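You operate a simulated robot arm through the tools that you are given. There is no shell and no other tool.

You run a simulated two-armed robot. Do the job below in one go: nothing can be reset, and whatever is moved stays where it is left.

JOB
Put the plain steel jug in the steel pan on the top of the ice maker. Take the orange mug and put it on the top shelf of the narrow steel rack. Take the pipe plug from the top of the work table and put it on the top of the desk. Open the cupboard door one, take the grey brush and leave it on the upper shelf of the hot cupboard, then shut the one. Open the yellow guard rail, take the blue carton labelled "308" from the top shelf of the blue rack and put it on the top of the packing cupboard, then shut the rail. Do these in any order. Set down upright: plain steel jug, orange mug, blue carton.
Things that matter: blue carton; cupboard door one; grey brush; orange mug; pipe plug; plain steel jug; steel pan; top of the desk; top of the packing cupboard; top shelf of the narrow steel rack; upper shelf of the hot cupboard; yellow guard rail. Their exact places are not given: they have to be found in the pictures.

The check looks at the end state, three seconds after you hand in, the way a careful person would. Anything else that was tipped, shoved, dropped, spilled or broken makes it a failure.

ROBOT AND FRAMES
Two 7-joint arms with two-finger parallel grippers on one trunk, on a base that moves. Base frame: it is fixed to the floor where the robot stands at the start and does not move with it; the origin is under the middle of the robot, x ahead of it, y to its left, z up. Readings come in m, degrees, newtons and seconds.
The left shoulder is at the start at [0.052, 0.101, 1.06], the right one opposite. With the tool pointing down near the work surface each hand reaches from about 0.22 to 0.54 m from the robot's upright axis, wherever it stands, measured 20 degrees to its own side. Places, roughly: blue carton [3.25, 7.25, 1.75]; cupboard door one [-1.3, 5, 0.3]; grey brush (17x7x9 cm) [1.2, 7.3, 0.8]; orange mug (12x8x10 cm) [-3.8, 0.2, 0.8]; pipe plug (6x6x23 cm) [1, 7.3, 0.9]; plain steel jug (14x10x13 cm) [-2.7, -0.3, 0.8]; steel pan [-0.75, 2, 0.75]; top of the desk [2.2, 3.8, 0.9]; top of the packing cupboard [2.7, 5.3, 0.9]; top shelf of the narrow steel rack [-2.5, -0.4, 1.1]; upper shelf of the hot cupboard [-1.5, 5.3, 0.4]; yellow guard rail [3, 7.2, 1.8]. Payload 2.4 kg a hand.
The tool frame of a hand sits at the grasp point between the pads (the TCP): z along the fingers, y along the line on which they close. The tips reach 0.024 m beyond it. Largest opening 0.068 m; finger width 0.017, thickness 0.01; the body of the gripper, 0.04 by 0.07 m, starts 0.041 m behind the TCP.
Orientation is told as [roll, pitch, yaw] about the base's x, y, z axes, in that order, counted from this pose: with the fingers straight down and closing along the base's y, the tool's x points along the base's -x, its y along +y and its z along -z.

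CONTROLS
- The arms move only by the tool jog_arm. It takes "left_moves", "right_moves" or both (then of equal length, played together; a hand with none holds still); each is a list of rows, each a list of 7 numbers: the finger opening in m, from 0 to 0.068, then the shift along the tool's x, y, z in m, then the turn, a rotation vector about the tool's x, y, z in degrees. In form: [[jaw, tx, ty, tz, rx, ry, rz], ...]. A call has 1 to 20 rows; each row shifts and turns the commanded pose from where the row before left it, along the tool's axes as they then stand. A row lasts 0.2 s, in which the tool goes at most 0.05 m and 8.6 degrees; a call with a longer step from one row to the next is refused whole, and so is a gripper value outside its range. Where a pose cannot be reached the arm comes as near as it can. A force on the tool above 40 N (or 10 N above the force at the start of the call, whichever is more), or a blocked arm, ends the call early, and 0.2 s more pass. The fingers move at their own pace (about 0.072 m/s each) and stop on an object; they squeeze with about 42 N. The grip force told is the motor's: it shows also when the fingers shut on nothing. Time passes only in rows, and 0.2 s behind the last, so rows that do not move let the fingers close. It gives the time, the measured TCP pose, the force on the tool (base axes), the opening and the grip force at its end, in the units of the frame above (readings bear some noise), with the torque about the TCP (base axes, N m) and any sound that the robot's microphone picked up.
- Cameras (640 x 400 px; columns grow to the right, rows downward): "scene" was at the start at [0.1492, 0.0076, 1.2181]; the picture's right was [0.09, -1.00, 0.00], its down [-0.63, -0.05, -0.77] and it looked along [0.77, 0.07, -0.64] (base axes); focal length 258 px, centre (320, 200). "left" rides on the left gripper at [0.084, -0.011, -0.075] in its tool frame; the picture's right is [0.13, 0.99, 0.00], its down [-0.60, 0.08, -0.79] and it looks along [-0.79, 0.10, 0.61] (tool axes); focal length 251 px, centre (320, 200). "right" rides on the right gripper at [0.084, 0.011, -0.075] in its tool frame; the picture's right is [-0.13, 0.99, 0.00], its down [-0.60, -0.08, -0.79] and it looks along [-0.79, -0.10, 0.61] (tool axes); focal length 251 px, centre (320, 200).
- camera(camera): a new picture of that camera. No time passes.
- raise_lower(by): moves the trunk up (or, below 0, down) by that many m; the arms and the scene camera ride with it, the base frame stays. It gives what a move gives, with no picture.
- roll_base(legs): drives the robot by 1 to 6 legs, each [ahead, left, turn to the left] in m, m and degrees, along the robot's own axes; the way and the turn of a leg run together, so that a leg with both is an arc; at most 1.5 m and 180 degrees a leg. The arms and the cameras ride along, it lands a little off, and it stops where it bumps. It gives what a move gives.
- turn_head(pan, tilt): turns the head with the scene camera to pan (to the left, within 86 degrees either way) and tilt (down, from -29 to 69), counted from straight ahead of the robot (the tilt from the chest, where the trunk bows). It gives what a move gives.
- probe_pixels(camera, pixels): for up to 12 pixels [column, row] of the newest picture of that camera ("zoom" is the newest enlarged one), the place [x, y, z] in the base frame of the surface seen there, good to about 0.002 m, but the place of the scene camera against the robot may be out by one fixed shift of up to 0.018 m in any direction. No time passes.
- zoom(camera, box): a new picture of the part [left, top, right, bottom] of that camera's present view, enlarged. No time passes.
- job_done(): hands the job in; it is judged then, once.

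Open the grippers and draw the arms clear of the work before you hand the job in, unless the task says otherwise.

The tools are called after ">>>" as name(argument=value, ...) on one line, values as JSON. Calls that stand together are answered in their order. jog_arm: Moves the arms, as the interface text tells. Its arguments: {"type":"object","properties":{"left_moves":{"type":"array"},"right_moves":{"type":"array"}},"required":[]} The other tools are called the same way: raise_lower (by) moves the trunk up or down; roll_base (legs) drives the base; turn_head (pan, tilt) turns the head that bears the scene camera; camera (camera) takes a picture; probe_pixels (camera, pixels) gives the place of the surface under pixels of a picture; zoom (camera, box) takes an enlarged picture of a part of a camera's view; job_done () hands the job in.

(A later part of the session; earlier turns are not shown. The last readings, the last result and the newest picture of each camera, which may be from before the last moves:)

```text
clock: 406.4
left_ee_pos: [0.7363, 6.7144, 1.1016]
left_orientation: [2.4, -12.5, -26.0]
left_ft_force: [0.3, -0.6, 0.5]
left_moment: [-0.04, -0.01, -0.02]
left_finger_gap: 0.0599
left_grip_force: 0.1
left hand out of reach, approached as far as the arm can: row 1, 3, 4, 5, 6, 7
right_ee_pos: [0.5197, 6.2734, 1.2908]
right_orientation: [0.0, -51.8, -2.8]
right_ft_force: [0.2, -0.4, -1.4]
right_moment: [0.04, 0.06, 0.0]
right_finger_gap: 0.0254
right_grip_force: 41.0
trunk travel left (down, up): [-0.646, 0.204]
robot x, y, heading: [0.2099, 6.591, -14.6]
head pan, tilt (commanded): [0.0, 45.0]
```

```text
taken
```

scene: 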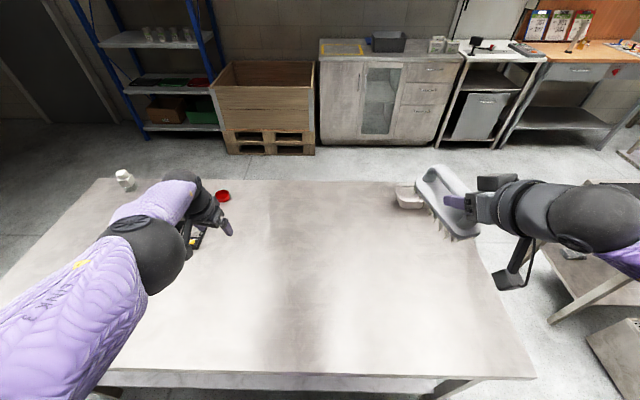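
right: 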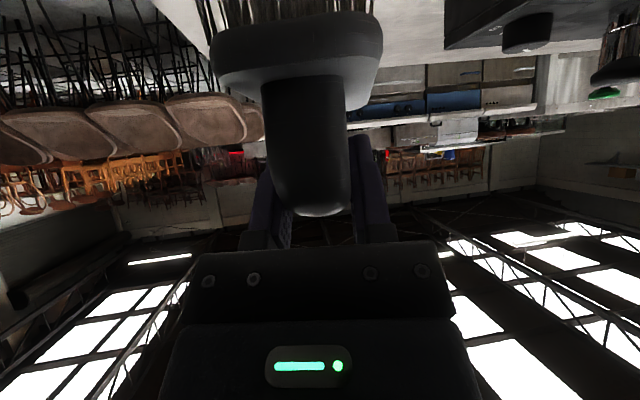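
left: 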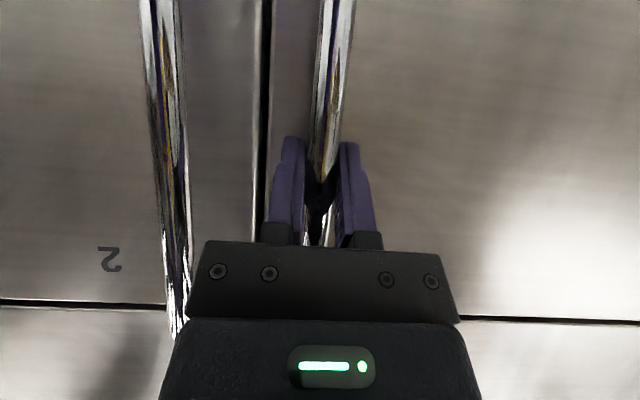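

Orientation followed this time (pitch −12°). I finish straightening it and raise the hand 0.3 m.

>>> jog_arm(left_moves=[[0.06, 0, 0, 0, 0, 7, 0], [0.06, 0, 0, 0, -2.4, 5.5, 0], [0.06, 0, 0, -0.045, 0, 0, -5.6], [0.06, 0, 0, -0.045, 0, 0, -5.6], [0.06, 0, 0, -0.045, 0, 0, 0], [0.06, 0, 0, -0.045, 0, 0, 0], [0.06, 0, 0, -0.045, 0, 0, 0], [0.06, 0, 0, -0.045, 0, 0, 0], [0.06, 0, 0, -0.03, 0, 0, 0], [0.06, 0, 0, 0, 0, 0, 0]])

>>> camera(camera="scene")

```text
clock: 408.6
left_ee_pos: [0.726, 6.7028, 1.3622]
left_orientation: [4.6, -1.0, -14.3]
left_ft_force: [0.1, 0.7, -0.7]
left_moment: [0.0, 0.05, -0.03]
left_finger_gap: 0.0603
left_grip_force: 0.1
left hand out of reach, approached as far as the arm can: row 1, 2, 3, 4, 5, 6, 8, 9
right_ee_pos: [0.5206, 6.2747, 1.2895]
right_orientation: [0.1, -51.7, -2.8]
right_ft_force: [1.0, 0.1, -1.6]
right_moment: [-0.01, 0.04, -0.03]
right_finger_gap: 0.0257
right_grip_force: 41.0
trunk travel left (down, up): [-0.646, 0.204]
robot x, y, heading: [0.2107, 6.5919, -14.7]
head pan, tilt (commanded): [0.0, 45.0]
```

```text
taken
```

scene: 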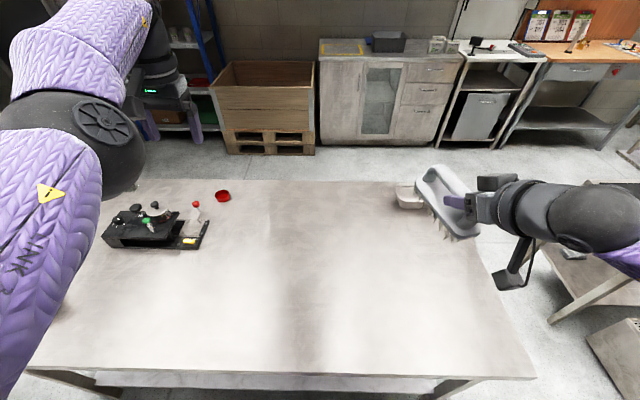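

The left hand is now up at z 1.36, tool down. I move 2 cm ahead and lower the trunk to set the brush on the table's edge.

>>> roll_base(legs=[[0.025, 0, 0]])

>>> raise_lower(by=-0.38)

>>> turn_head(pan=-20, tilt=55)

>>> camera(camera="scene")

>>> camera(camera="right")

```text
clock: 409.4
left_ee_pos: [0.7527, 6.6961, 1.3617]
left_orientation: [4.6, -1.0, -14.4]
left_ft_force: [0.3, -1.2, 0.1]
left_moment: [-0.02, 0.02, 0.01]
left_finger_gap: 0.0598
left_grip_force: 0.0
right_ee_pos: [0.5465, 6.268, 1.2899]
right_orientation: [0.2, -51.7, -2.7]
right_ft_force: [0.0, -0.3, -2.1]
right_moment: [-0.02, 0.08, -0.02]
right_finger_gap: 0.0256
right_grip_force: 40.9
trunk travel left (down, up): [-0.646, 0.204]
robot x, y, heading: [0.2328, 6.5872, -15.0]
head pan, tilt (commanded): [0.0, 45.0]
```

```text
clock: 413.1
left_ee_pos: [0.7698, 6.6917, 0.9247]
left_orientation: [4.6, 6.1, -14.4]
left_ft_force: [0.2, 0.0, 0.3]
left_moment: [-0.01, -0.02, 0.01]
left_finger_gap: 0.0599
left_grip_force: 0.0
right_ee_pos: [0.5441, 6.2672, 0.9112]
right_orientation: [0.1, -51.8, -2.7]
right_ft_force: [0.0, -0.9, -2.4]
right_moment: [0.02, 0.05, 0.01]
right_finger_gap: 0.0255
right_grip_force: 40.6
trunk travel left (down, up): [-0.266, 0.584]
robot x, y, heading: [0.2339, 6.5872, -14.4]
head pan, tilt (commanded): [0.0, 45.0]
```

```text
clock: 413.9
left_ee_pos: [0.7698, 6.6929, 0.9261]
left_orientation: [4.6, 6.2, -14.5]
left_ft_force: [-0.1, -0.4, 0.3]
left_moment: [0.04, 0.0, 0.02]
left_finger_gap: 0.0598
left_grip_force: 0.0
right_ee_pos: [0.5443, 6.2678, 0.9101]
right_orientation: [0.0, -51.9, -2.7]
right_ft_force: [-0.6, 0.4, -1.4]
right_moment: [-0.02, 0.06, 0.0]
right_finger_gap: 0.0255
right_grip_force: 41.3
trunk travel left (down, up): [-0.266, 0.584]
robot x, y, heading: [0.2348, 6.5862, -14.9]
head pan, tilt (commanded): [-20.0, 55.0]
```

```text
taken
```

scene: 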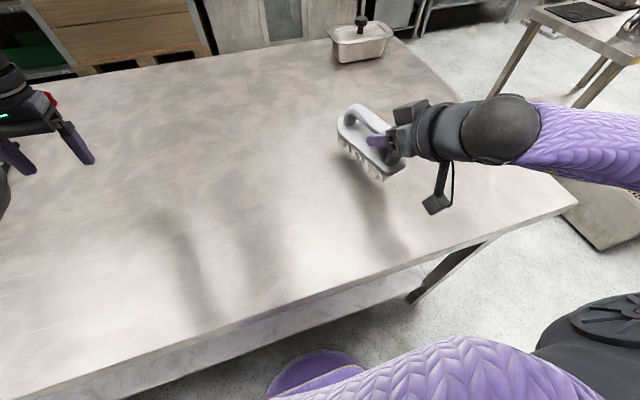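

```text
taken
```

right: 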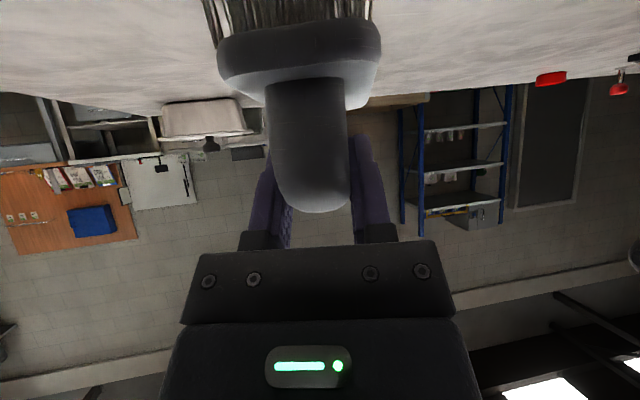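

The brush hangs farther inside the table than I reckoned. I probe the table's edge and the brush.

>>> probe_pixels(camera="scene", pixels=[[400, 262], [575, 203], [200, 335], [370, 165], [380, 175], [420, 120], [320, 250], [100, 380], [450, 220]])

```text
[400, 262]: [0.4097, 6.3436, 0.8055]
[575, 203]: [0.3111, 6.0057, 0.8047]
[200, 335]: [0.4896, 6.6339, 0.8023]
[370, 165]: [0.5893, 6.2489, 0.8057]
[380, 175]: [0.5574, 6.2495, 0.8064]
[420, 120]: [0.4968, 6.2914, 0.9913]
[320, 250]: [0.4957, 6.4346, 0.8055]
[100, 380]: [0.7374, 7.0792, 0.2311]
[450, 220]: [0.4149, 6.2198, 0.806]
```

The table's left edge is at e1≈-1.358, so I move the base back 8 cm and then lower until contact.

>>> roll_base(legs=[[-0.08, 0, 0]])

>>> raise_lower(by=-0.03)

>>> raise_lower(by=-0.006)

>>> camera(camera="scene")

```text
clock: 414.9
left_ee_pos: [0.6922, 6.7124, 0.9247]
left_orientation: [4.6, 6.1, -14.6]
left_ft_force: [0.0, 0.4, -0.1]
left_moment: [-0.01, -0.01, 0.0]
left_finger_gap: 0.0599
left_grip_force: 0.1
right_ee_pos: [0.4671, 6.2887, 0.9113]
right_orientation: [0.1, -51.7, -2.8]
right_ft_force: [-0.5, -0.4, -2.1]
right_moment: [-0.03, 0.06, -0.03]
right_finger_gap: 0.0257
right_grip_force: 41.0
trunk travel left (down, up): [-0.266, 0.584]
robot x, y, heading: [0.158, 6.6079, -14.7]
head pan, tilt (commanded): [-20.0, 55.0]
```

```text
clock: 415.7
left_ee_pos: [0.6956, 6.7112, 0.8887]
left_orientation: [4.6, 7.0, -14.7]
left_ft_force: [-0.6, 0.4, 0.1]
left_moment: [-0.01, 0.0, -0.01]
left_finger_gap: 0.0597
left_grip_force: 0.1
right_ee_pos: [0.4662, 6.2878, 0.8805]
right_orientation: [0.1, -51.8, -2.8]
right_ft_force: [0.0, 0.0, -2.0]
right_moment: [0.0, 0.03, 0.01]
right_finger_gap: 0.0255
right_grip_force: 41.3
trunk travel left (down, up): [-0.236, 0.614]
robot x, y, heading: [0.159, 6.6071, -15.0]
head pan, tilt (commanded): [-20.0, 55.0]
```

```text
clock: 416.2
left_ee_pos: [0.6954, 6.7109, 0.8827]
left_orientation: [4.6, 7.1, -14.7]
left_ft_force: [0.3, -0.3, -0.2]
left_moment: [0.04, 0.01, -0.02]
left_finger_gap: 0.0597
left_grip_force: 0.1
right_ee_pos: [0.4671, 6.2873, 0.8733]
right_orientation: [0.2, -51.8, -2.8]
right_ft_force: [-0.4, -0.6, -0.8]
right_moment: [-0.03, 0.03, 0.02]
right_finger_gap: 0.0255
right_grip_force: 40.8
trunk travel left (down, up): [-0.23, 0.62]
robot x, y, heading: [0.1579, 6.6072, -14.7]
head pan, tilt (commanded): [-20.0, 55.0]
```

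```text
taken
```

scene: 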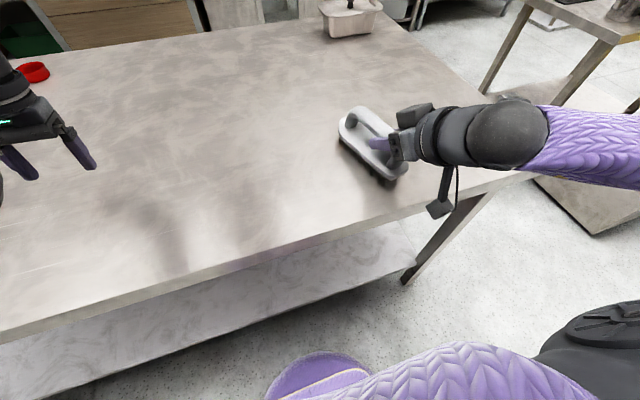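

Nearly touching. I lower 3 mm more and open the right jaws.

>>> raise_lower(by=-0.003)

>>> jog_arm(right_moves=[[0.03, 0, 0, 0, 0, 0, 0], [0.04, 0, 0, 0, 0, 0, 0], [0.055, 0, 0, 0, 0, 0, 0], [0.055, 0, 0, 0, 0, 0, 0]])

>>> camera(camera="right")

>>> zoom(camera="scene", box=[300, 70, 480, 230])

```text
clock: 416.8
left_ee_pos: [0.6967, 6.7113, 0.8804]
left_orientation: [4.6, 7.1, -14.7]
left_ft_force: [-1.1, -0.4, 0.2]
left_moment: [0.0, 0.0, 0.02]
left_finger_gap: 0.0601
left_grip_force: 0.1
right_ee_pos: [0.4667, 6.2881, 0.8734]
right_orientation: [-0.1, -52.0, -2.7]
right_ft_force: [-1.5, -0.6, 11.6]
right_moment: [-0.25, -1.13, -0.07]
right_finger_gap: 0.0259
right_grip_force: 41.6
trunk travel left (down, up): [-0.227, 0.622]
robot x, y, heading: [0.16, 6.6076, -14.9]
head pan, tilt (commanded): [-20.0, 55.0]
```

```text
clock: 417.8
left_ee_pos: [0.696, 6.7113, 0.8793]
left_orientation: [4.6, 7.2, -14.6]
left_ft_force: [0.1, -0.1, -1.0]
left_moment: [0.0, -0.01, 0.0]
left_finger_gap: 0.0601
left_grip_force: 0.1
right_ee_pos: [0.4665, 6.2882, 0.8707]
right_orientation: [0.1, -51.8, -2.9]
right_ft_force: [0.6, 0.6, 0.1]
right_moment: [-0.03, 0.03, -0.05]
right_finger_gap: 0.0549
right_grip_force: 0.1
trunk travel left (down, up): [-0.227, 0.622]
robot x, y, heading: [0.1547, 6.6086, -14.9]
head pan, tilt (commanded): [-20.0, 55.0]
```

```text
taken
```

right: 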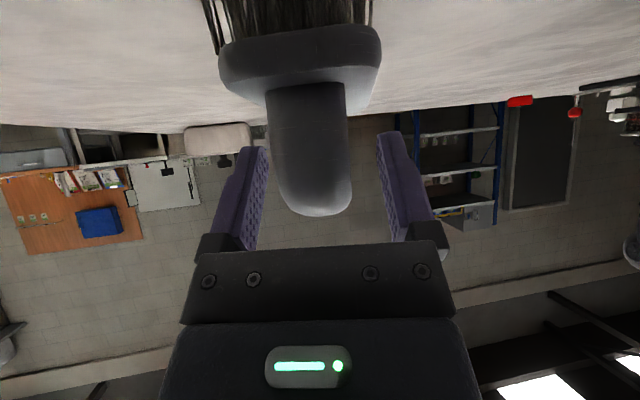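

```text
2.50 times, centred on (390, 150) of scene
```

zoom: 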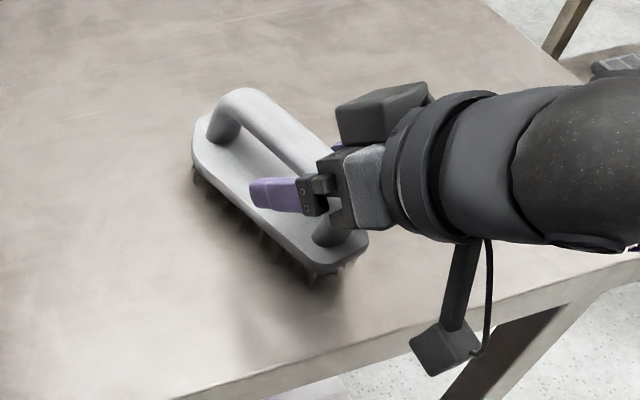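

The brush rests on the table. I raise the trunk to clear it, then shift the base right and slightly back so the left hand faces the brush.

>>> raise_lower(by=0.12)

>>> roll_base(legs=[[-0.08, 0, 0], [0, -0.43, 0]])

>>> turn_head(pan=15, tilt=50)

>>> camera(camera="scene")

```text
clock: 419.3
left_ee_pos: [0.687, 6.7131, 1.0321]
left_orientation: [4.6, 3.0, -14.7]
left_ft_force: [0.5, 0.8, -0.4]
left_moment: [0.0, 0.0, 0.03]
left_finger_gap: 0.0599
left_grip_force: 0.0
right_ee_pos: [0.4656, 6.2879, 0.9913]
right_orientation: [0.1, -51.8, -2.6]
right_ft_force: [-0.5, -0.4, -0.8]
right_moment: [0.0, 0.0, -0.03]
right_finger_gap: 0.055
right_grip_force: 0.1
trunk travel left (down, up): [-0.347, 0.503]
robot x, y, heading: [0.1583, 6.6027, -14.7]
head pan, tilt (commanded): [-20.0, 55.0]
```

```text
clock: 422.6
left_ee_pos: [0.4976, 6.3141, 1.0331]
left_orientation: [4.6, 3.0, -14.8]
left_ft_force: [0.7, -0.3, 0.0]
left_moment: [-0.02, 0.03, 0.02]
left_finger_gap: 0.0601
left_grip_force: 0.0
right_ee_pos: [0.2774, 5.8881, 0.9917]
right_orientation: [0.0, -51.8, -2.8]
right_ft_force: [0.1, 0.0, 0.6]
right_moment: [-0.01, -0.02, -0.01]
right_finger_gap: 0.055
right_grip_force: 0.1
trunk travel left (down, up): [-0.347, 0.503]
robot x, y, heading: [-0.0336, 6.2082, -15.0]
head pan, tilt (commanded): [-20.0, 55.0]
```

```text
clock: 423.6
left_ee_pos: [0.4986, 6.3144, 1.0329]
left_orientation: [4.5, 3.0, -14.8]
left_ft_force: [-0.4, 0.5, 0.9]
left_moment: [0.01, 0.02, 0.0]
left_finger_gap: 0.0602
left_grip_force: 0.0
right_ee_pos: [0.2773, 5.8896, 0.9912]
right_orientation: [0.1, -51.8, -2.8]
right_ft_force: [0.0, 0.4, 1.1]
right_moment: [-0.02, -0.01, 0.03]
right_finger_gap: 0.0548
right_grip_force: 0.1
trunk travel left (down, up): [-0.347, 0.503]
robot x, y, heading: [-0.0287, 6.2061, -15.0]
head pan, tilt (commanded): [15.0, 50.0]
```

```text
taken
```

scene: 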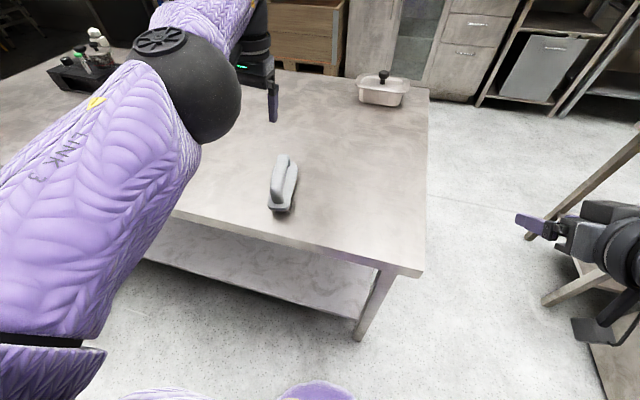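

The brush stands at (283,185). I tilt the left tool to about 22° below horizontal above the table (9 rows).

>>> jog_arm(left_moves=[[0.06, 0.02, 0, 0, 4.5, -7, 0], [0.06, 0.02, 0, 0, 0, -8, 0], [0.06, 0.02, 0, 0, 0, -8, 0], [0.06, 0, 0, 0, 0, -8, 0], [0.06, 0, 0, 0, 0, -8, 0], [0.06, 0, 0, 0, 0, -8, 0], [0.06, 0, 0, 0, 0, -8, 0], [0.06, 0, 0, 0, 0, -8, 0], [0.06, 0, 0, 0, 0, -8, 0], [0.06, 0, 0, 0, 0, 0, 0]])

>>> camera(camera="scene")

>>> camera(camera="left")

```text
clock: 425.8
left_ee_pos: [0.6595, 6.3224, 1.0553]
left_orientation: [0.3, -68.2, -15.2]
left_ft_force: [0.1, -0.2, 0.8]
left_moment: [-0.02, 0.0, 0.02]
left_finger_gap: 0.06
left_grip_force: 0.0
left hand out of reach, approached as far as the arm can: row 1, 2, 3, 4, 5, 6, 7, 8, 9
right_ee_pos: [0.278, 5.8884, 0.991]
right_orientation: [0.2, -51.8, -2.8]
right_ft_force: [-0.2, 0.3, 1.3]
right_moment: [-0.02, -0.01, -0.01]
right_finger_gap: 0.0549
right_grip_force: 0.0
trunk travel left (down, up): [-0.347, 0.503]
robot x, y, heading: [-0.0306, 6.2084, -14.9]
head pan, tilt (commanded): [15.0, 50.0]
```

```text
taken
```

scene: 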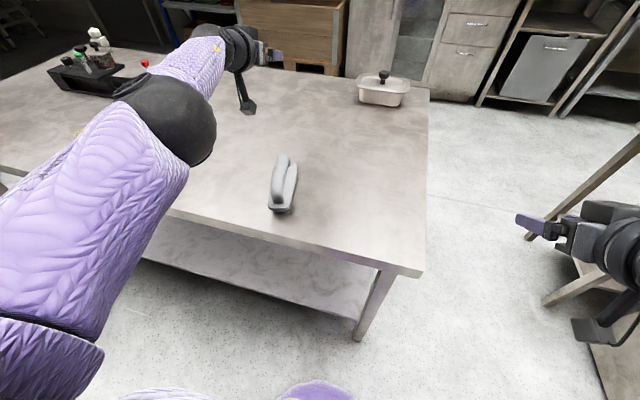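

```text
taken
```

left: 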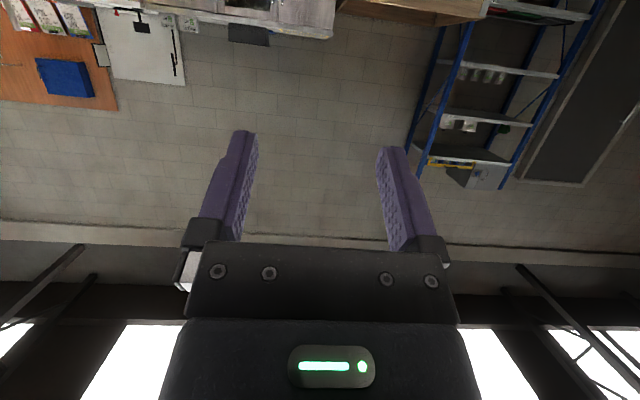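

Orientation is right but the hand sits 0.64 m ahead. I try drawing it straight back 0.2 m.

>>> jog_arm(left_moves=[[0.06, 0.015, 0, -0.0371, 0, 0, 0], [0.06, 0.015, 0, -0.0371, 0, 0, 0], [0.06, 0.015, 0, -0.0371, 0, 0, 0], [0.06, 0.015, 0, -0.0371, 0, 0, 0], [0.06, 0.015, 0, -0.0371, 0, 0, 0], [0.06, 0, 0, 0, 0, 0, 0]])

>>> camera(camera="scene")

```text
clock: 427.2
left_ee_pos: [0.6558, 6.3746, 1.0489]
left_orientation: [0.2, -68.0, -15.2]
left_ft_force: [0.3, 0.8, 0.7]
left_moment: [0.0, 0.0, 0.04]
left_finger_gap: 0.0601
left_grip_force: 0.0
left hand out of reach, approached as far as the arm can: row 1, 2, 3, 4, 5
right_ee_pos: [0.2785, 5.8872, 0.9917]
right_orientation: [0.1, -51.8, -2.7]
right_ft_force: [-0.7, 0.0, 0.3]
right_moment: [0.02, -0.02, -0.01]
right_finger_gap: 0.0552
right_grip_force: 0.1
trunk travel left (down, up): [-0.347, 0.503]
robot x, y, heading: [-0.0339, 6.208, -15.0]
head pan, tilt (commanded): [15.0, 50.0]
```

```text
taken
```

scene: 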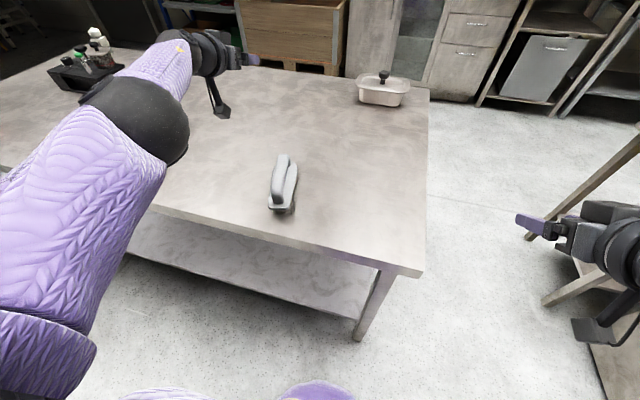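

It slid sideways instead; this arm posture is poor. I return it to a tool-down pose near its starting place (0.40 m ahead, 0.20 m left) to get back to a good posture.

>>> jog_arm(left_moves=[[0.06, 0, 0, 0, 0, 7.6, 0], [0.06, 0, 0, 0, 0, 7.6, 0], [0.06, 0, 0, 0, 0, 7.6, 0], [0.06, 0, 0, 0, 0, 7.6, 0], [0.06, 0, 0, 0, 0, 7.6, 0], [0.06, 0, 0, 0, 0, 7.6, 0], [0.06, 0, 0, 0, 0, 7.6, 0], [0.06, 0, 0, 0, 0, 7.6, 0], [0.06, 0, 0, 0, 0, 7.4, 0], [0.06, 0.035, -0.023, 0, 0, 0, 0], [0.06, 0.035, -0.023, 0, 0, 0, 0], [0.06, 0.035, -0.023, 0, 0, 0, 0], [0.06, 0.035, -0.023, 0, 0, 0, 0], [0.06, 0.035, -0.023, 0, 0, 0, 0], [0.06, 0.035, -0.023, 0, 0, 0, 0], [0.06, 0, 0, 0, 0, 0, 0]])

>>> camera(camera="scene")

```text
clock: 430.6
left_ee_pos: [0.5071, 6.3038, 0.9927]
left_orientation: [0.1, 0.2, -15.0]
left_ft_force: [-0.1, -0.5, -0.2]
left_moment: [0.03, -0.01, 0.02]
left_finger_gap: 0.0601
left_grip_force: 0.0
left hand out of reach, approached as far as the arm can: row 1, 2, 3, 4, 5, 6, 7, 8, 9, 10, 11, 12, 13, 14, 15
right_ee_pos: [0.2779, 5.888, 0.9922]
right_orientation: [0.2, -51.7, -2.8]
right_ft_force: [0.2, -1.1, -0.1]
right_moment: [0.02, 0.04, 0.01]
right_finger_gap: 0.0551
right_grip_force: 0.1
trunk travel left (down, up): [-0.347, 0.503]
robot x, y, heading: [-0.0302, 6.2091, -14.8]
head pan, tilt (commanded): [15.0, 50.0]
```

```text
taken
```

scene: 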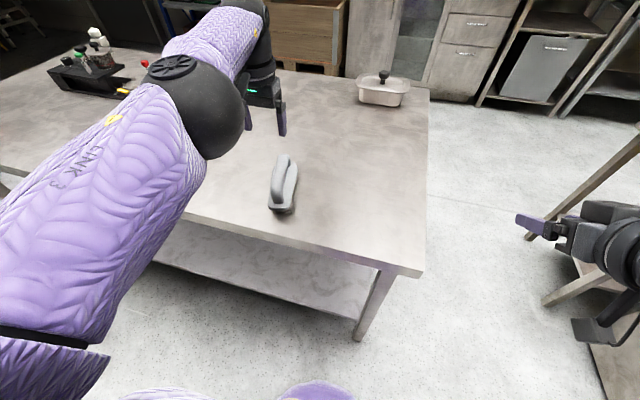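

The posture still has the elbow high. I try swinging the hand out to the left and back to let the elbow drop.

>>> jog_arm(left_moves=[[0.06, 0.01, 0.045, -0.01, 0, 0, 0], [0.06, 0.01, 0.045, -0.01, 0, 0, 0], [0.06, 0.01, 0.045, -0.01, 0, 0, 0], [0.06, 0.01, 0.045, -0.01, 0, 0, 0], [0.06, 0.03, 0.03, 0, 0, 0, 0], [0.06, 0.03, 0.03, 0, 0, 0, 0], [0.06, 0.045, 0, 0, 0, 0, 0], [0.06, 0.045, 0, 0, 0, 0, 0], [0.06, 0, 0, 0, 0, 0, 0]])

>>> camera(camera="scene")

```text
clock: 432.6
left_ee_pos: [0.4203, 6.6193, 1.0451]
left_orientation: [0.0, 0.3, -15.0]
left_ft_force: [0.8, -0.1, 0.3]
left_moment: [0.03, 0.01, 0.01]
left_finger_gap: 0.06
left_grip_force: 0.1
left hand out of reach, approached as far as the arm can: row 2, 3, 4, 5, 6, 7, 8
right_ee_pos: [0.2787, 5.8891, 0.9919]
right_orientation: [0.2, -51.8, -2.9]
right_ft_force: [-0.2, -1.0, -0.1]
right_moment: [-0.02, -0.02, 0.02]
right_finger_gap: 0.0549
right_grip_force: 0.0
trunk travel left (down, up): [-0.347, 0.503]
robot x, y, heading: [-0.03, 6.2078, -15.1]
head pan, tilt (commanded): [15.0, 50.0]
```

```text
taken
```

scene: 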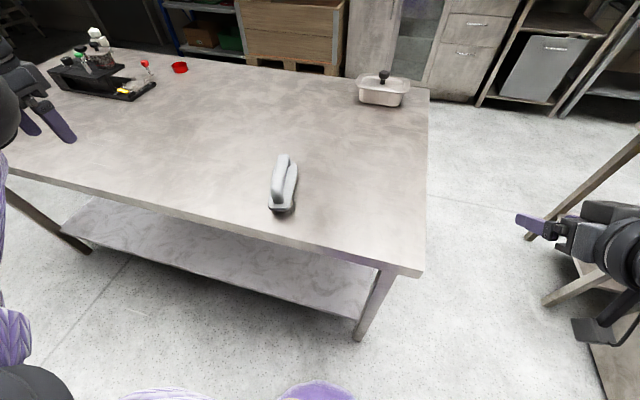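

I look at the left arm's posture.

>>> turn_head(pan=60, tilt=35)

>>> camera(camera="scene")

```text
clock: 433.7
left_ee_pos: [0.4209, 6.6177, 1.0447]
left_orientation: [0.0, 0.2, -15.0]
left_ft_force: [0.0, 0.0, 0.0]
left_moment: [0.0, -0.02, 0.01]
left_finger_gap: 0.0601
left_grip_force: 0.2
right_ee_pos: [0.2781, 5.8883, 0.9912]
right_orientation: [0.1, -51.8, -2.8]
right_ft_force: [-0.3, -0.6, -0.4]
right_moment: [-0.03, 0.02, 0.02]
right_finger_gap: 0.0551
right_grip_force: 0.1
trunk travel left (down, up): [-0.347, 0.503]
robot x, y, heading: [-0.0307, 6.2098, -15.0]
head pan, tilt (commanded): [60.0, 35.0]
```

```text
taken
```

scene: 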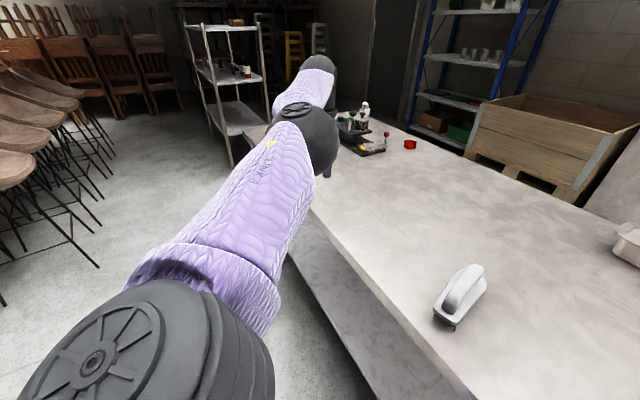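

The arm is nearly straight now, out to the left. I bring the hand inward again, at a shorter distance, to let the elbow bend outward.

>>> jog_arm(left_moves=[[0.06, 0.02, -0.04, 0, 0, 0, 0], [0.06, 0.02, -0.04, 0, 0, 0, 0], [0.06, 0.01, -0.045, 0, 0, 0, 0], [0.06, 0, -0.045, 0, 0, 0, 0], [0.06, 0, -0.045, 0, 0, 0, 0], [0.06, 0, -0.045, 0, 0, 0, 0], [0.06, 0, -0.04, 0, 0, 0, 0], [0.06, 0, 0, 0, 0, 0, 0]])

>>> camera(camera="scene")

```text
clock: 435.5
left_ee_pos: [0.4858, 6.4365, 1.0927]
left_orientation: [0.2, 0.2, -14.9]
left_ft_force: [0.2, 0.6, -0.2]
left_moment: [0.02, -0.02, -0.04]
left_finger_gap: 0.0596
left_grip_force: 0.0
left hand out of reach, approached as far as the arm can: row 1, 2, 3, 4, 5, 6, 7
right_ee_pos: [0.2788, 5.8895, 0.9902]
right_orientation: [0.1, -51.8, -2.8]
right_ft_force: [0.2, -0.3, 0.0]
right_moment: [0.0, 0.05, 0.05]
right_finger_gap: 0.0549
right_grip_force: 0.1
trunk travel left (down, up): [-0.347, 0.503]
robot x, y, heading: [-0.0317, 6.2116, -14.7]
head pan, tilt (commanded): [60.0, 35.0]
```

```text
taken
```

scene: 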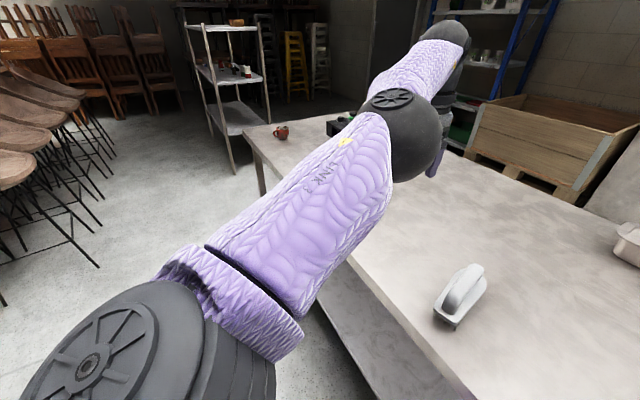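

I test how the arm follows now: a plain 0.12 m downward and 0.1 m backward move.

>>> jog_arm(left_moves=[[0.06, 0, 0, 0.03, 0, 0, 0], [0.06, 0, 0, 0.03, 0, 0, 0], [0.06, 0, 0, 0.03, 0, 0, 0], [0.06, 0, 0, 0.03, 0, 0, 0], [0.06, 0, 0, 0, 0, 0, 0]])

>>> jog_arm(left_moves=[[0.06, 0.03, 0, 0, 0, 0, 0], [0.06, 0.03, 0, 0, 0, 0, 0], [0.06, 0.03, 0, 0, 0, 0, 0], [0.06, 0, 0, 0, 0, 0, 0]])

>>> camera(camera="scene")

```text
clock: 436.7
left_ee_pos: [0.5024, 6.4404, 0.9756]
left_orientation: [0.1, 0.2, -15.0]
left_ft_force: [0.2, -0.5, -0.4]
left_moment: [0.01, -0.02, 0.01]
left_finger_gap: 0.0602
left_grip_force: 0.1
left hand out of reach, approached as far as the arm can: row 1, 2, 3
right_ee_pos: [0.2777, 5.8891, 0.9933]
right_orientation: [0.1, -51.8, -2.8]
right_ft_force: [-0.8, -0.2, 0.4]
right_moment: [-0.02, 0.02, -0.01]
right_finger_gap: 0.0551
right_grip_force: 0.0
trunk travel left (down, up): [-0.347, 0.503]
robot x, y, heading: [-0.0321, 6.2087, -14.8]
head pan, tilt (commanded): [60.0, 35.0]
```

```text
clock: 437.7
left_ee_pos: [0.4934, 6.4775, 0.9773]
left_orientation: [0.0, 0.3, -15.0]
left_ft_force: [1.0, 0.1, 0.5]
left_moment: [0.0, 0.0, 0.04]
left_finger_gap: 0.0599
left_grip_force: 0.1
left hand out of reach, approached as far as the arm can: row 1, 2, 3
right_ee_pos: [0.2782, 5.8883, 0.9928]
right_orientation: [0.1, -51.9, -2.8]
right_ft_force: [-0.2, 0.1, -0.7]
right_moment: [0.02, 0.0, 0.0]
right_finger_gap: 0.0551
right_grip_force: 0.1
trunk travel left (down, up): [-0.347, 0.503]
robot x, y, heading: [-0.0311, 6.2061, -15.0]
head pan, tilt (commanded): [60.0, 35.0]
```

```text
taken
```

scene: 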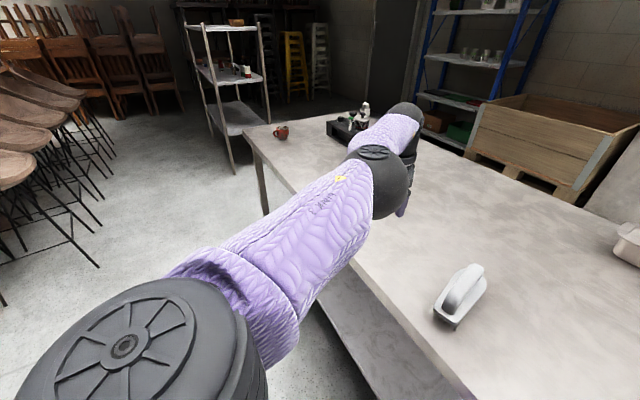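

Inward motion is what fails (the elbow is stuck straight). I try an upward move first, then an inward one, to make the elbow bend.

>>> jog_arm(left_moves=[[0.06, 0, 0, -0.04, 0, 0, 0], [0.06, 0, 0, -0.04, 0, 0, 0], [0.06, 0, 0, -0.04, 0, 0, 0], [0.06, 0, 0, -0.04, 0, 0, 0], [0.06, 0, 0, -0.04, 0, 0, 0], [0.06, 0.04, 0, 0, 0, 0, 0], [0.06, 0.04, 0, 0, 0, 0, 0], [0.06, 0.04, 0, 0, 0, 0, 0], [0.06, 0, 0, 0, 0, 0, 0]])

>>> jog_arm(left_moves=[[0.06, -0.025, -0.04, 0, 0, 0, 0], [0.06, -0.025, -0.04, 0, 0, 0, 0], [0.06, -0.025, -0.04, 0, 0, 0, 0], [0.06, -0.015, -0.04, 0, 0, 0, 0], [0.06, -0.01, -0.04, 0, 0, 0, 0], [0.06, 0, -0.04, 0, 0, 0, 0], [0.06, 0.04, 0, 0, 0, 0, 0], [0.06, 0.04, 0, 0, 0, 0, 0], [0.06, 0.04, 0, 0, 0, 0, 0], [0.06, 0, 0, 0, 0, 0, 0]])

>>> turn_head(pan=40, tilt=35)

>>> camera(camera="scene")

```text
clock: 439.7
left_ee_pos: [0.3712, 6.5231, 1.1763]
left_orientation: [0.0, 0.3, -15.1]
left_ft_force: [-0.3, 0.8, -0.2]
left_moment: [-0.01, 0.0, 0.0]
left_finger_gap: 0.06
left_grip_force: 0.0
left hand out of reach, approached as far as the arm can: row 2, 3, 4, 5, 6, 7, 8
right_ee_pos: [0.2772, 5.8889, 0.991]
right_orientation: [0.1, -51.9, -2.8]
right_ft_force: [-0.6, 0.4, 0.5]
right_moment: [-0.04, -0.01, -0.01]
right_finger_gap: 0.0549
right_grip_force: 0.1
trunk travel left (down, up): [-0.347, 0.503]
robot x, y, heading: [-0.0323, 6.2119, -14.6]
head pan, tilt (commanded): [60.0, 35.0]
```

```text
clock: 440.9
left_ee_pos: [0.4542, 6.3333, 1.1946]
left_orientation: [0.2, -0.4, -15.2]
left_ft_force: [16.1, -2.1, -14.2]
left_moment: [-0.03, -0.33, 0.04]
left_finger_gap: 0.0599
left_grip_force: 0.1
left hand out of reach, approached as far as the arm can: row 1, 2, 3, 4, 5, 6
right_ee_pos: [0.2778, 5.8899, 0.9918]
right_orientation: [0.0, -51.8, -2.7]
right_ft_force: [-0.5, 0.2, 0.9]
right_moment: [0.03, -0.01, 0.0]
right_finger_gap: 0.0549
right_grip_force: 0.0
trunk travel left (down, up): [-0.347, 0.503]
robot x, y, heading: [-0.0315, 6.2084, -14.7]
head pan, tilt (commanded): [60.0, 35.0]
stopped in row 6 (left hand): the force on the tool passed its limit at 65 N (the readings are from after the stop); the commanded pose is now the measured one
```

```text
clock: 441.7
left_ee_pos: [0.4539, 6.3327, 1.1939]
left_orientation: [0.1, -0.3, -15.3]
left_ft_force: [30.7, -4.5, -24.0]
left_moment: [-0.07, -0.1, -0.04]
left_finger_gap: 0.0601
left_grip_force: 0.0
right_ee_pos: [0.2777, 5.8882, 0.9914]
right_orientation: [0.1, -51.8, -2.8]
right_ft_force: [0.3, 0.0, -0.6]
right_moment: [0.0, -0.01, 0.02]
right_finger_gap: 0.0548
right_grip_force: 0.0
trunk travel left (down, up): [-0.347, 0.503]
robot x, y, heading: [-0.0288, 6.2086, -14.9]
head pan, tilt (commanded): [40.0, 35.0]
```

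```text
taken
```

scene: 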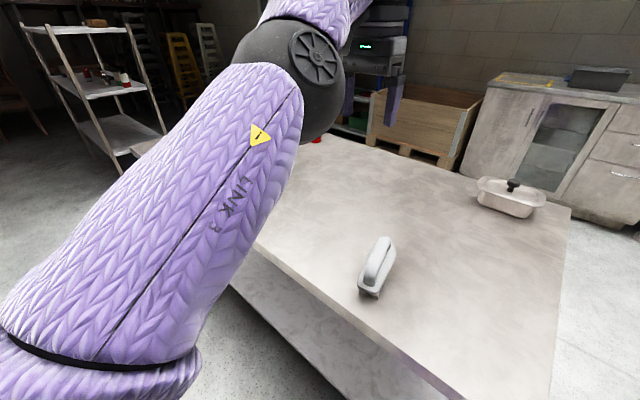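

A force of 65 N appeared: the elbow touches the robot's own head or chest. I swing the hand out to the left again at once.

>>> jog_arm(left_moves=[[0.06, -0.01, 0.03, 0, 0, 0, 0], [0.06, 0, 0.04, 0, 0, 0, 0], [0.06, 0, 0.045, 0, 0, 0, 0], [0.06, 0, 0.045, 0, 0, 0, 0], [0.06, 0.01, 0.045, 0, 0, 0, 0], [0.06, 0.02, 0.04, 0, 0, 0, 0], [0.06, 0.02, 0.04, 0, 0, 0, 0], [0.06, 0, 0, 0, 0, 0, 0]])

>>> camera(camera="scene")

```text
clock: 442.2
left_ee_pos: [0.4607, 6.3535, 1.1824]
left_orientation: [0.2, -0.5, -14.8]
left_ft_force: [4.2, 1.3, -4.2]
left_moment: [-0.23, -0.12, -0.3]
left_finger_gap: 0.0598
left_grip_force: 0.0
left hand out of reach, approached as far as the arm can: row 1, 2
right_ee_pos: [0.2778, 5.8893, 0.9915]
right_orientation: [0.1, -51.9, -2.7]
right_ft_force: [-1.2, -0.4, -0.5]
right_moment: [0.02, 0.0, -0.05]
right_finger_gap: 0.0551
right_grip_force: 0.0
trunk travel left (down, up): [-0.347, 0.503]
robot x, y, heading: [-0.0297, 6.2091, -14.7]
head pan, tilt (commanded): [40.0, 35.0]
stopped in row 2 (left hand): the force on the tool passed its limit at 59 N (the readings are from after the stop); the commanded pose is now the measured one
```

```text
taken
```

scene: 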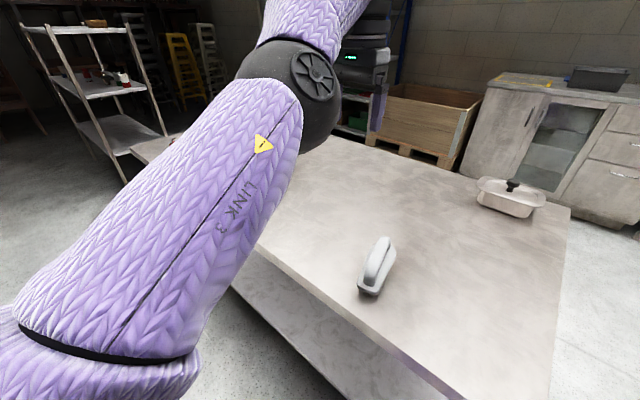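

The contact is easing (force now ~6 N). I continue left in small calls.

>>> jog_arm(left_moves=[[0.06, 0, 0.02, 0.01, 0, 0, 0], [0.06, 0, 0.03, 0.01, 0, 0, 0], [0.06, 0, 0.03, 0.01, 0, 0, 0], [0.06, 0, 0.03, 0.01, 0, 0, 0], [0.06, 0, 0, 0, 0, 0, 0]])

>>> camera(camera="scene")

```text
clock: 443.4
left_ee_pos: [0.4717, 6.4501, 1.1338]
left_orientation: [0.1, -0.4, -14.8]
left_ft_force: [0.3, -0.2, 0.2]
left_moment: [0.0, -0.01, 0.01]
left_finger_gap: 0.0598
left_grip_force: 0.0
left hand out of reach, approached as far as the arm can: row 2, 3, 4
right_ee_pos: [0.2785, 5.8883, 0.9921]
right_orientation: [0.0, -51.7, -2.8]
right_ft_force: [0.9, -0.2, 0.2]
right_moment: [0.02, -0.03, 0.02]
right_finger_gap: 0.0549
right_grip_force: 0.1
trunk travel left (down, up): [-0.347, 0.503]
robot x, y, heading: [-0.032, 6.2074, -14.8]
head pan, tilt (commanded): [40.0, 35.0]
```

```text
taken
```

scene: 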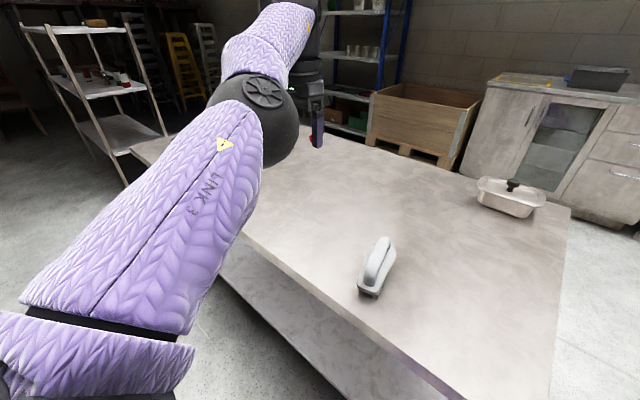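

No contact force now. The hand is simply too high and far left for this shoulder height; I lower it 0.12 m first, then bring it right.

>>> jog_arm(left_moves=[[0.06, 0, 0, 0.03, 0, 0, 0], [0.06, 0, 0, 0.03, 0, 0, 0], [0.06, 0, 0, 0.03, 0, 0, 0], [0.06, 0, 0, 0.03, 0, 0, 0], [0.06, 0, 0, 0, 0, 0, 0]])

>>> jog_arm(left_moves=[[0.06, 0, -0.03, 0, 0, 0, 0], [0.06, 0, -0.03, 0, 0, 0, 0], [0.06, 0, -0.03, 0, 0, 0, 0], [0.06, 0, -0.03, 0, 0, 0, 0], [0.06, 0, 0, 0, 0, 0, 0]])

>>> camera(camera="scene")

```text
clock: 444.6
left_ee_pos: [0.499, 6.4557, 1.0197]
left_orientation: [0.1, -0.4, -14.9]
left_ft_force: [1.0, -0.5, 0.3]
left_moment: [0.0, -0.03, 0.0]
left_finger_gap: 0.0601
left_grip_force: 0.1
left hand out of reach, approached as far as the arm can: row 1, 2, 3, 4
right_ee_pos: [0.2775, 5.8886, 0.9922]
right_orientation: [0.2, -51.8, -2.8]
right_ft_force: [0.1, -0.3, -0.2]
right_moment: [0.0, -0.02, 0.01]
right_finger_gap: 0.055
right_grip_force: 0.0
trunk travel left (down, up): [-0.347, 0.503]
robot x, y, heading: [-0.0336, 6.2041, -14.5]
head pan, tilt (commanded): [40.0, 35.0]
```

```text
clock: 445.8
left_ee_pos: [0.5082, 6.3442, 1.0267]
left_orientation: [0.1, -0.3, -14.8]
left_ft_force: [-0.1, 0.1, 0.4]
left_moment: [0.04, 0.02, 0.02]
left_finger_gap: 0.0601
left_grip_force: 0.0
left hand out of reach, approached as far as the arm can: row 1, 2, 3, 4
right_ee_pos: [0.2766, 5.8888, 0.9908]
right_orientation: [0.2, -51.8, -2.7]
right_ft_force: [0.3, -0.3, 0.0]
right_moment: [0.03, 0.0, -0.01]
right_finger_gap: 0.0551
right_grip_force: 0.2
trunk travel left (down, up): [-0.347, 0.503]
robot x, y, heading: [-0.0285, 6.2099, -14.8]
head pan, tilt (commanded): [40.0, 35.0]
```

```text
taken
```

scene: 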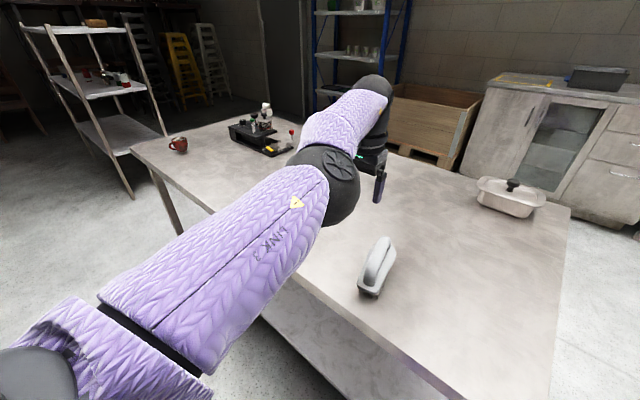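

The arm is straight at its reach limit. I try retreating while also turning the tool, which freed it once before.

>>> jog_arm(left_moves=[[0.06, 0.02, -0.03, 0, 0, 0, 6], [0.06, 0.02, -0.03, 0, 0, 0, 6], [0.06, 0.03, -0.02, 0, 0, 0, 6], [0.06, 0.03, -0.02, 0, 0, 0, 6], [0.06, 0.03, -0.02, 0, 0, 0, 6], [0.06, 0.03, 0, 0, 0, 0, 6], [0.06, 0.03, 0, 0, 0, 0, 6], [0.06, 0.03, 0, 0, 0, 0, 6], [0.06, 0, 0, 0, 0, 0, 0]])

>>> camera(camera="scene")

```text
clock: 447.8
left_ee_pos: [0.503, 6.3375, 1.0601]
left_orientation: [0.5, -0.1, -62.9]
left_ft_force: [-0.3, -0.1, 0.1]
left_moment: [0.0, -0.02, 0.03]
left_finger_gap: 0.0602
left_grip_force: 0.0
left hand out of reach, approached as far as the arm can: row 1, 2, 3, 4, 5, 6, 7, 8
right_ee_pos: [0.2785, 5.8885, 0.9906]
right_orientation: [0.1, -51.9, -2.8]
right_ft_force: [0.1, 0.3, 0.2]
right_moment: [-0.02, 0.02, 0.02]
right_finger_gap: 0.0547
right_grip_force: 0.0
trunk travel left (down, up): [-0.347, 0.503]
robot x, y, heading: [-0.033, 6.2089, -15.1]
head pan, tilt (commanded): [40.0, 35.0]
```

```text
taken
```

scene: 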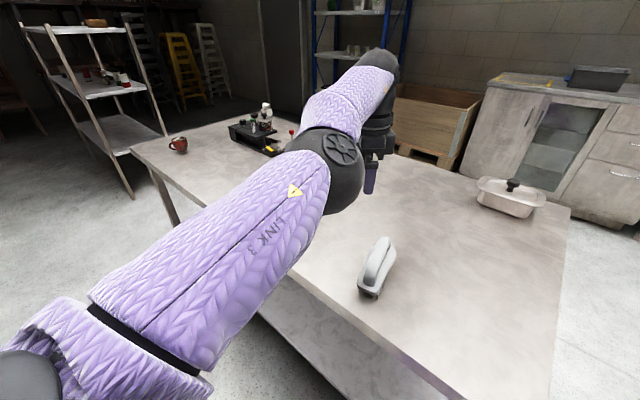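

The elbow has flipped to the wrong side. I undo the yaw, then roll the whole hand to the right about the wrist (arm nearly straight) so the upper arm turns back with it.

>>> jog_arm(left_moves=[[0.06, 0, 0, 0, 0, 0, -8], [0.06, 0, 0, 0, 0, 0, -8], [0.06, 0, 0, 0, 0, 0, -8], [0.06, 0, 0, 0, 0, 0, -8], [0.06, 0, 0, 0, 0, 0, -8], [0.06, 0, 0, 0, 0, 0, -8], [0.06, 0, -0.028, 0, 8, 0, 0], [0.06, 0, -0.028, 0, 8, 0, 0], [0.06, 0, -0.028, 0, 8, 0, 0], [0.06, 0, -0.028, 0, 8, 0, 0], [0.06, 0, -0.028, 0, 8, 0, 0], [0.06, 0, -0.028, 0, 8, 0, 0], [0.06, 0, -0.028, 0, 8, 0, 0], [0.06, 0, -0.028, 0, 8, 0, 0], [0.06, 0, -0.028, 0, 8, 0, 0], [0.06, 0, -0.028, 0, 8, 0, 0], [0.06, 0, 0, 0, 0, 0, 0]])

>>> camera(camera="scene")

```text
clock: 451.4
left_ee_pos: [0.4123, 6.1868, 1.2246]
left_orientation: [-78.8, -4.3, -21.7]
left_ft_force: [0.9, -0.4, -0.5]
left_moment: [0.01, -0.02, -0.04]
left_finger_gap: 0.0602
left_grip_force: 0.1
left hand out of reach, approached as far as the arm can: row 8, 9, 10, 11, 12, 13, 14, 15
right_ee_pos: [0.2771, 5.8877, 0.9914]
right_orientation: [0.1, -51.9, -2.7]
right_ft_force: [0.2, 0.9, -0.2]
right_moment: [0.03, 0.01, 0.02]
right_finger_gap: 0.055
right_grip_force: 0.2
trunk travel left (down, up): [-0.347, 0.503]
robot x, y, heading: [-0.0269, 6.2067, -14.6]
head pan, tilt (commanded): [40.0, 35.0]
```

```text
taken
```

scene: 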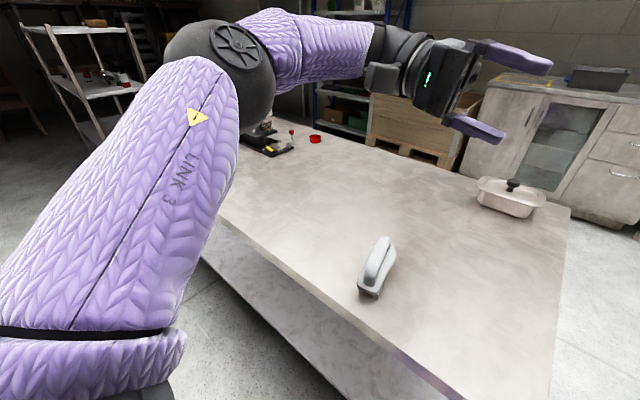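

Now the elbow is bent outward as it should be. I roll the hand back to point down, drawing it slightly inward.

>>> jog_arm(left_moves=[[0.06, 0.01, 0.02, 0, -8, 0, 0], [0.06, 0.01, 0.02, 0, -8, 0, 0], [0.06, 0.01, 0.02, 0, -8, 0, 0], [0.06, 0.01, 0.02, 0, -8, 0, 0], [0.06, 0.01, 0.02, 0, -8, 0, 0], [0.06, 0.01, 0.02, 0, -8, 0, 0], [0.06, 0, 0.02, 0, -8, 0, 0], [0.06, 0, 0.02, 0, -8, 0, 0], [0.06, 0, 0.02, 0, -8, 0, 0], [0.06, 0, 0.02, 0, -7, 0, 0], [0.06, 0, 0, 0, 0, 0, 0]])

>>> camera(camera="scene")

```text
clock: 453.8
left_ee_pos: [0.4996, 6.3598, 1.0598]
left_orientation: [0.4, -4.0, -21.7]
left_ft_force: [0.5, -0.2, 0.3]
left_moment: [-0.01, 0.0, 0.0]
left_finger_gap: 0.06
left_grip_force: 0.0
left hand out of reach, approached as far as the arm can: row 2, 3, 4, 5, 6, 7, 8, 9, 10
right_ee_pos: [0.2784, 5.889, 0.9911]
right_orientation: [0.1, -51.8, -2.8]
right_ft_force: [0.4, 0.0, -0.4]
right_moment: [0.0, 0.0, 0.03]
right_finger_gap: 0.0551
right_grip_force: 0.0
trunk travel left (down, up): [-0.347, 0.503]
robot x, y, heading: [-0.0332, 6.2059, -15.0]
head pan, tilt (commanded): [40.0, 35.0]
```

```text
taken
```

scene: 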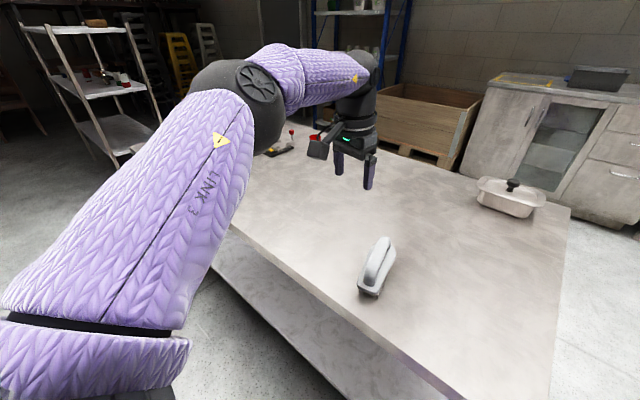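

The elbow now bends outward. I test drawing the hand inward: 0.12 m back and 0.08 m right.

>>> jog_arm(left_moves=[[0.06, 0.03, -0.02, 0, 0, 0, 0], [0.06, 0.03, -0.02, 0, 0, 0, 0], [0.06, 0.03, -0.02, 0, 0, 0, 0], [0.06, 0.03, -0.02, 0, 0, 0, 0], [0.06, 0, 0, 0, 0, 0, 0]])

>>> camera(camera="scene")

```text
clock: 455.0
left_ee_pos: [0.4923, 6.371, 1.0706]
left_orientation: [0.2, -4.1, -21.8]
left_ft_force: [0.3, 0.4, 0.6]
left_moment: [-0.02, 0.0, 0.0]
left_finger_gap: 0.0598
left_grip_force: 0.2
left hand out of reach, approached as far as the arm can: row 1, 2, 3, 4
right_ee_pos: [0.279, 5.8894, 0.9911]
right_orientation: [0.1, -51.7, -2.8]
right_ft_force: [-0.1, 1.1, 0.3]
right_moment: [-0.03, 0.01, 0.02]
right_finger_gap: 0.0549
right_grip_force: 0.1
trunk travel left (down, up): [-0.347, 0.503]
robot x, y, heading: [-0.0312, 6.2074, -14.7]
head pan, tilt (commanded): [40.0, 35.0]
```

```text
taken
```

scene: 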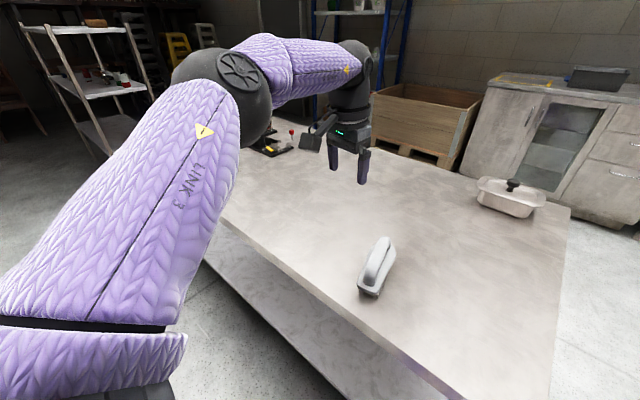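

The elbow keeps swinging outward while the hand waits; I repeat the inward move with more rows.

>>> jog_arm(left_moves=[[0.06, 0.02, -0.01, 0.01, 0, 0, 0], [0.06, 0.02, -0.01, 0.01, 0, 0, 0], [0.06, 0.02, -0.01, 0.01, 0, 0, 0], [0.06, 0.02, -0.01, 0.01, 0, 0, 0], [0.06, 0.02, -0.01, 0.01, 0, 0, 0], [0.06, 0, 0, 0, 0, 0, 0], [0.06, 0, 0, 0, 0, 0, 0], [0.06, 0, 0, 0, 0, 0, 0], [0.06, 0, 0, 0, 0, 0, 0], [0.06, 0, 0, 0, 0, 0, 0]])

>>> camera(camera="scene")

```text
clock: 457.2
left_ee_pos: [0.4876, 6.4035, 1.0298]
left_orientation: [0.3, -4.1, -21.7]
left_ft_force: [-0.1, -0.1, -0.6]
left_moment: [-0.02, 0.04, 0.03]
left_finger_gap: 0.0601
left_grip_force: 0.1
left hand out of reach, approached as far as the arm can: row 1, 2, 3, 4, 5
right_ee_pos: [0.2782, 5.8893, 0.9914]
right_orientation: [0.1, -51.8, -2.8]
right_ft_force: [0.0, 0.3, -0.6]
right_moment: [0.04, -0.02, 0.02]
right_finger_gap: 0.0552
right_grip_force: 0.1
trunk travel left (down, up): [-0.347, 0.503]
robot x, y, heading: [-0.0262, 6.209, -14.9]
head pan, tilt (commanded): [40.0, 35.0]
```

```text
taken
```

scene: 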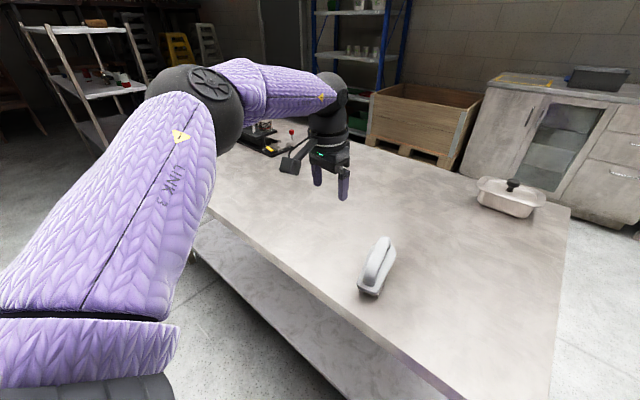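

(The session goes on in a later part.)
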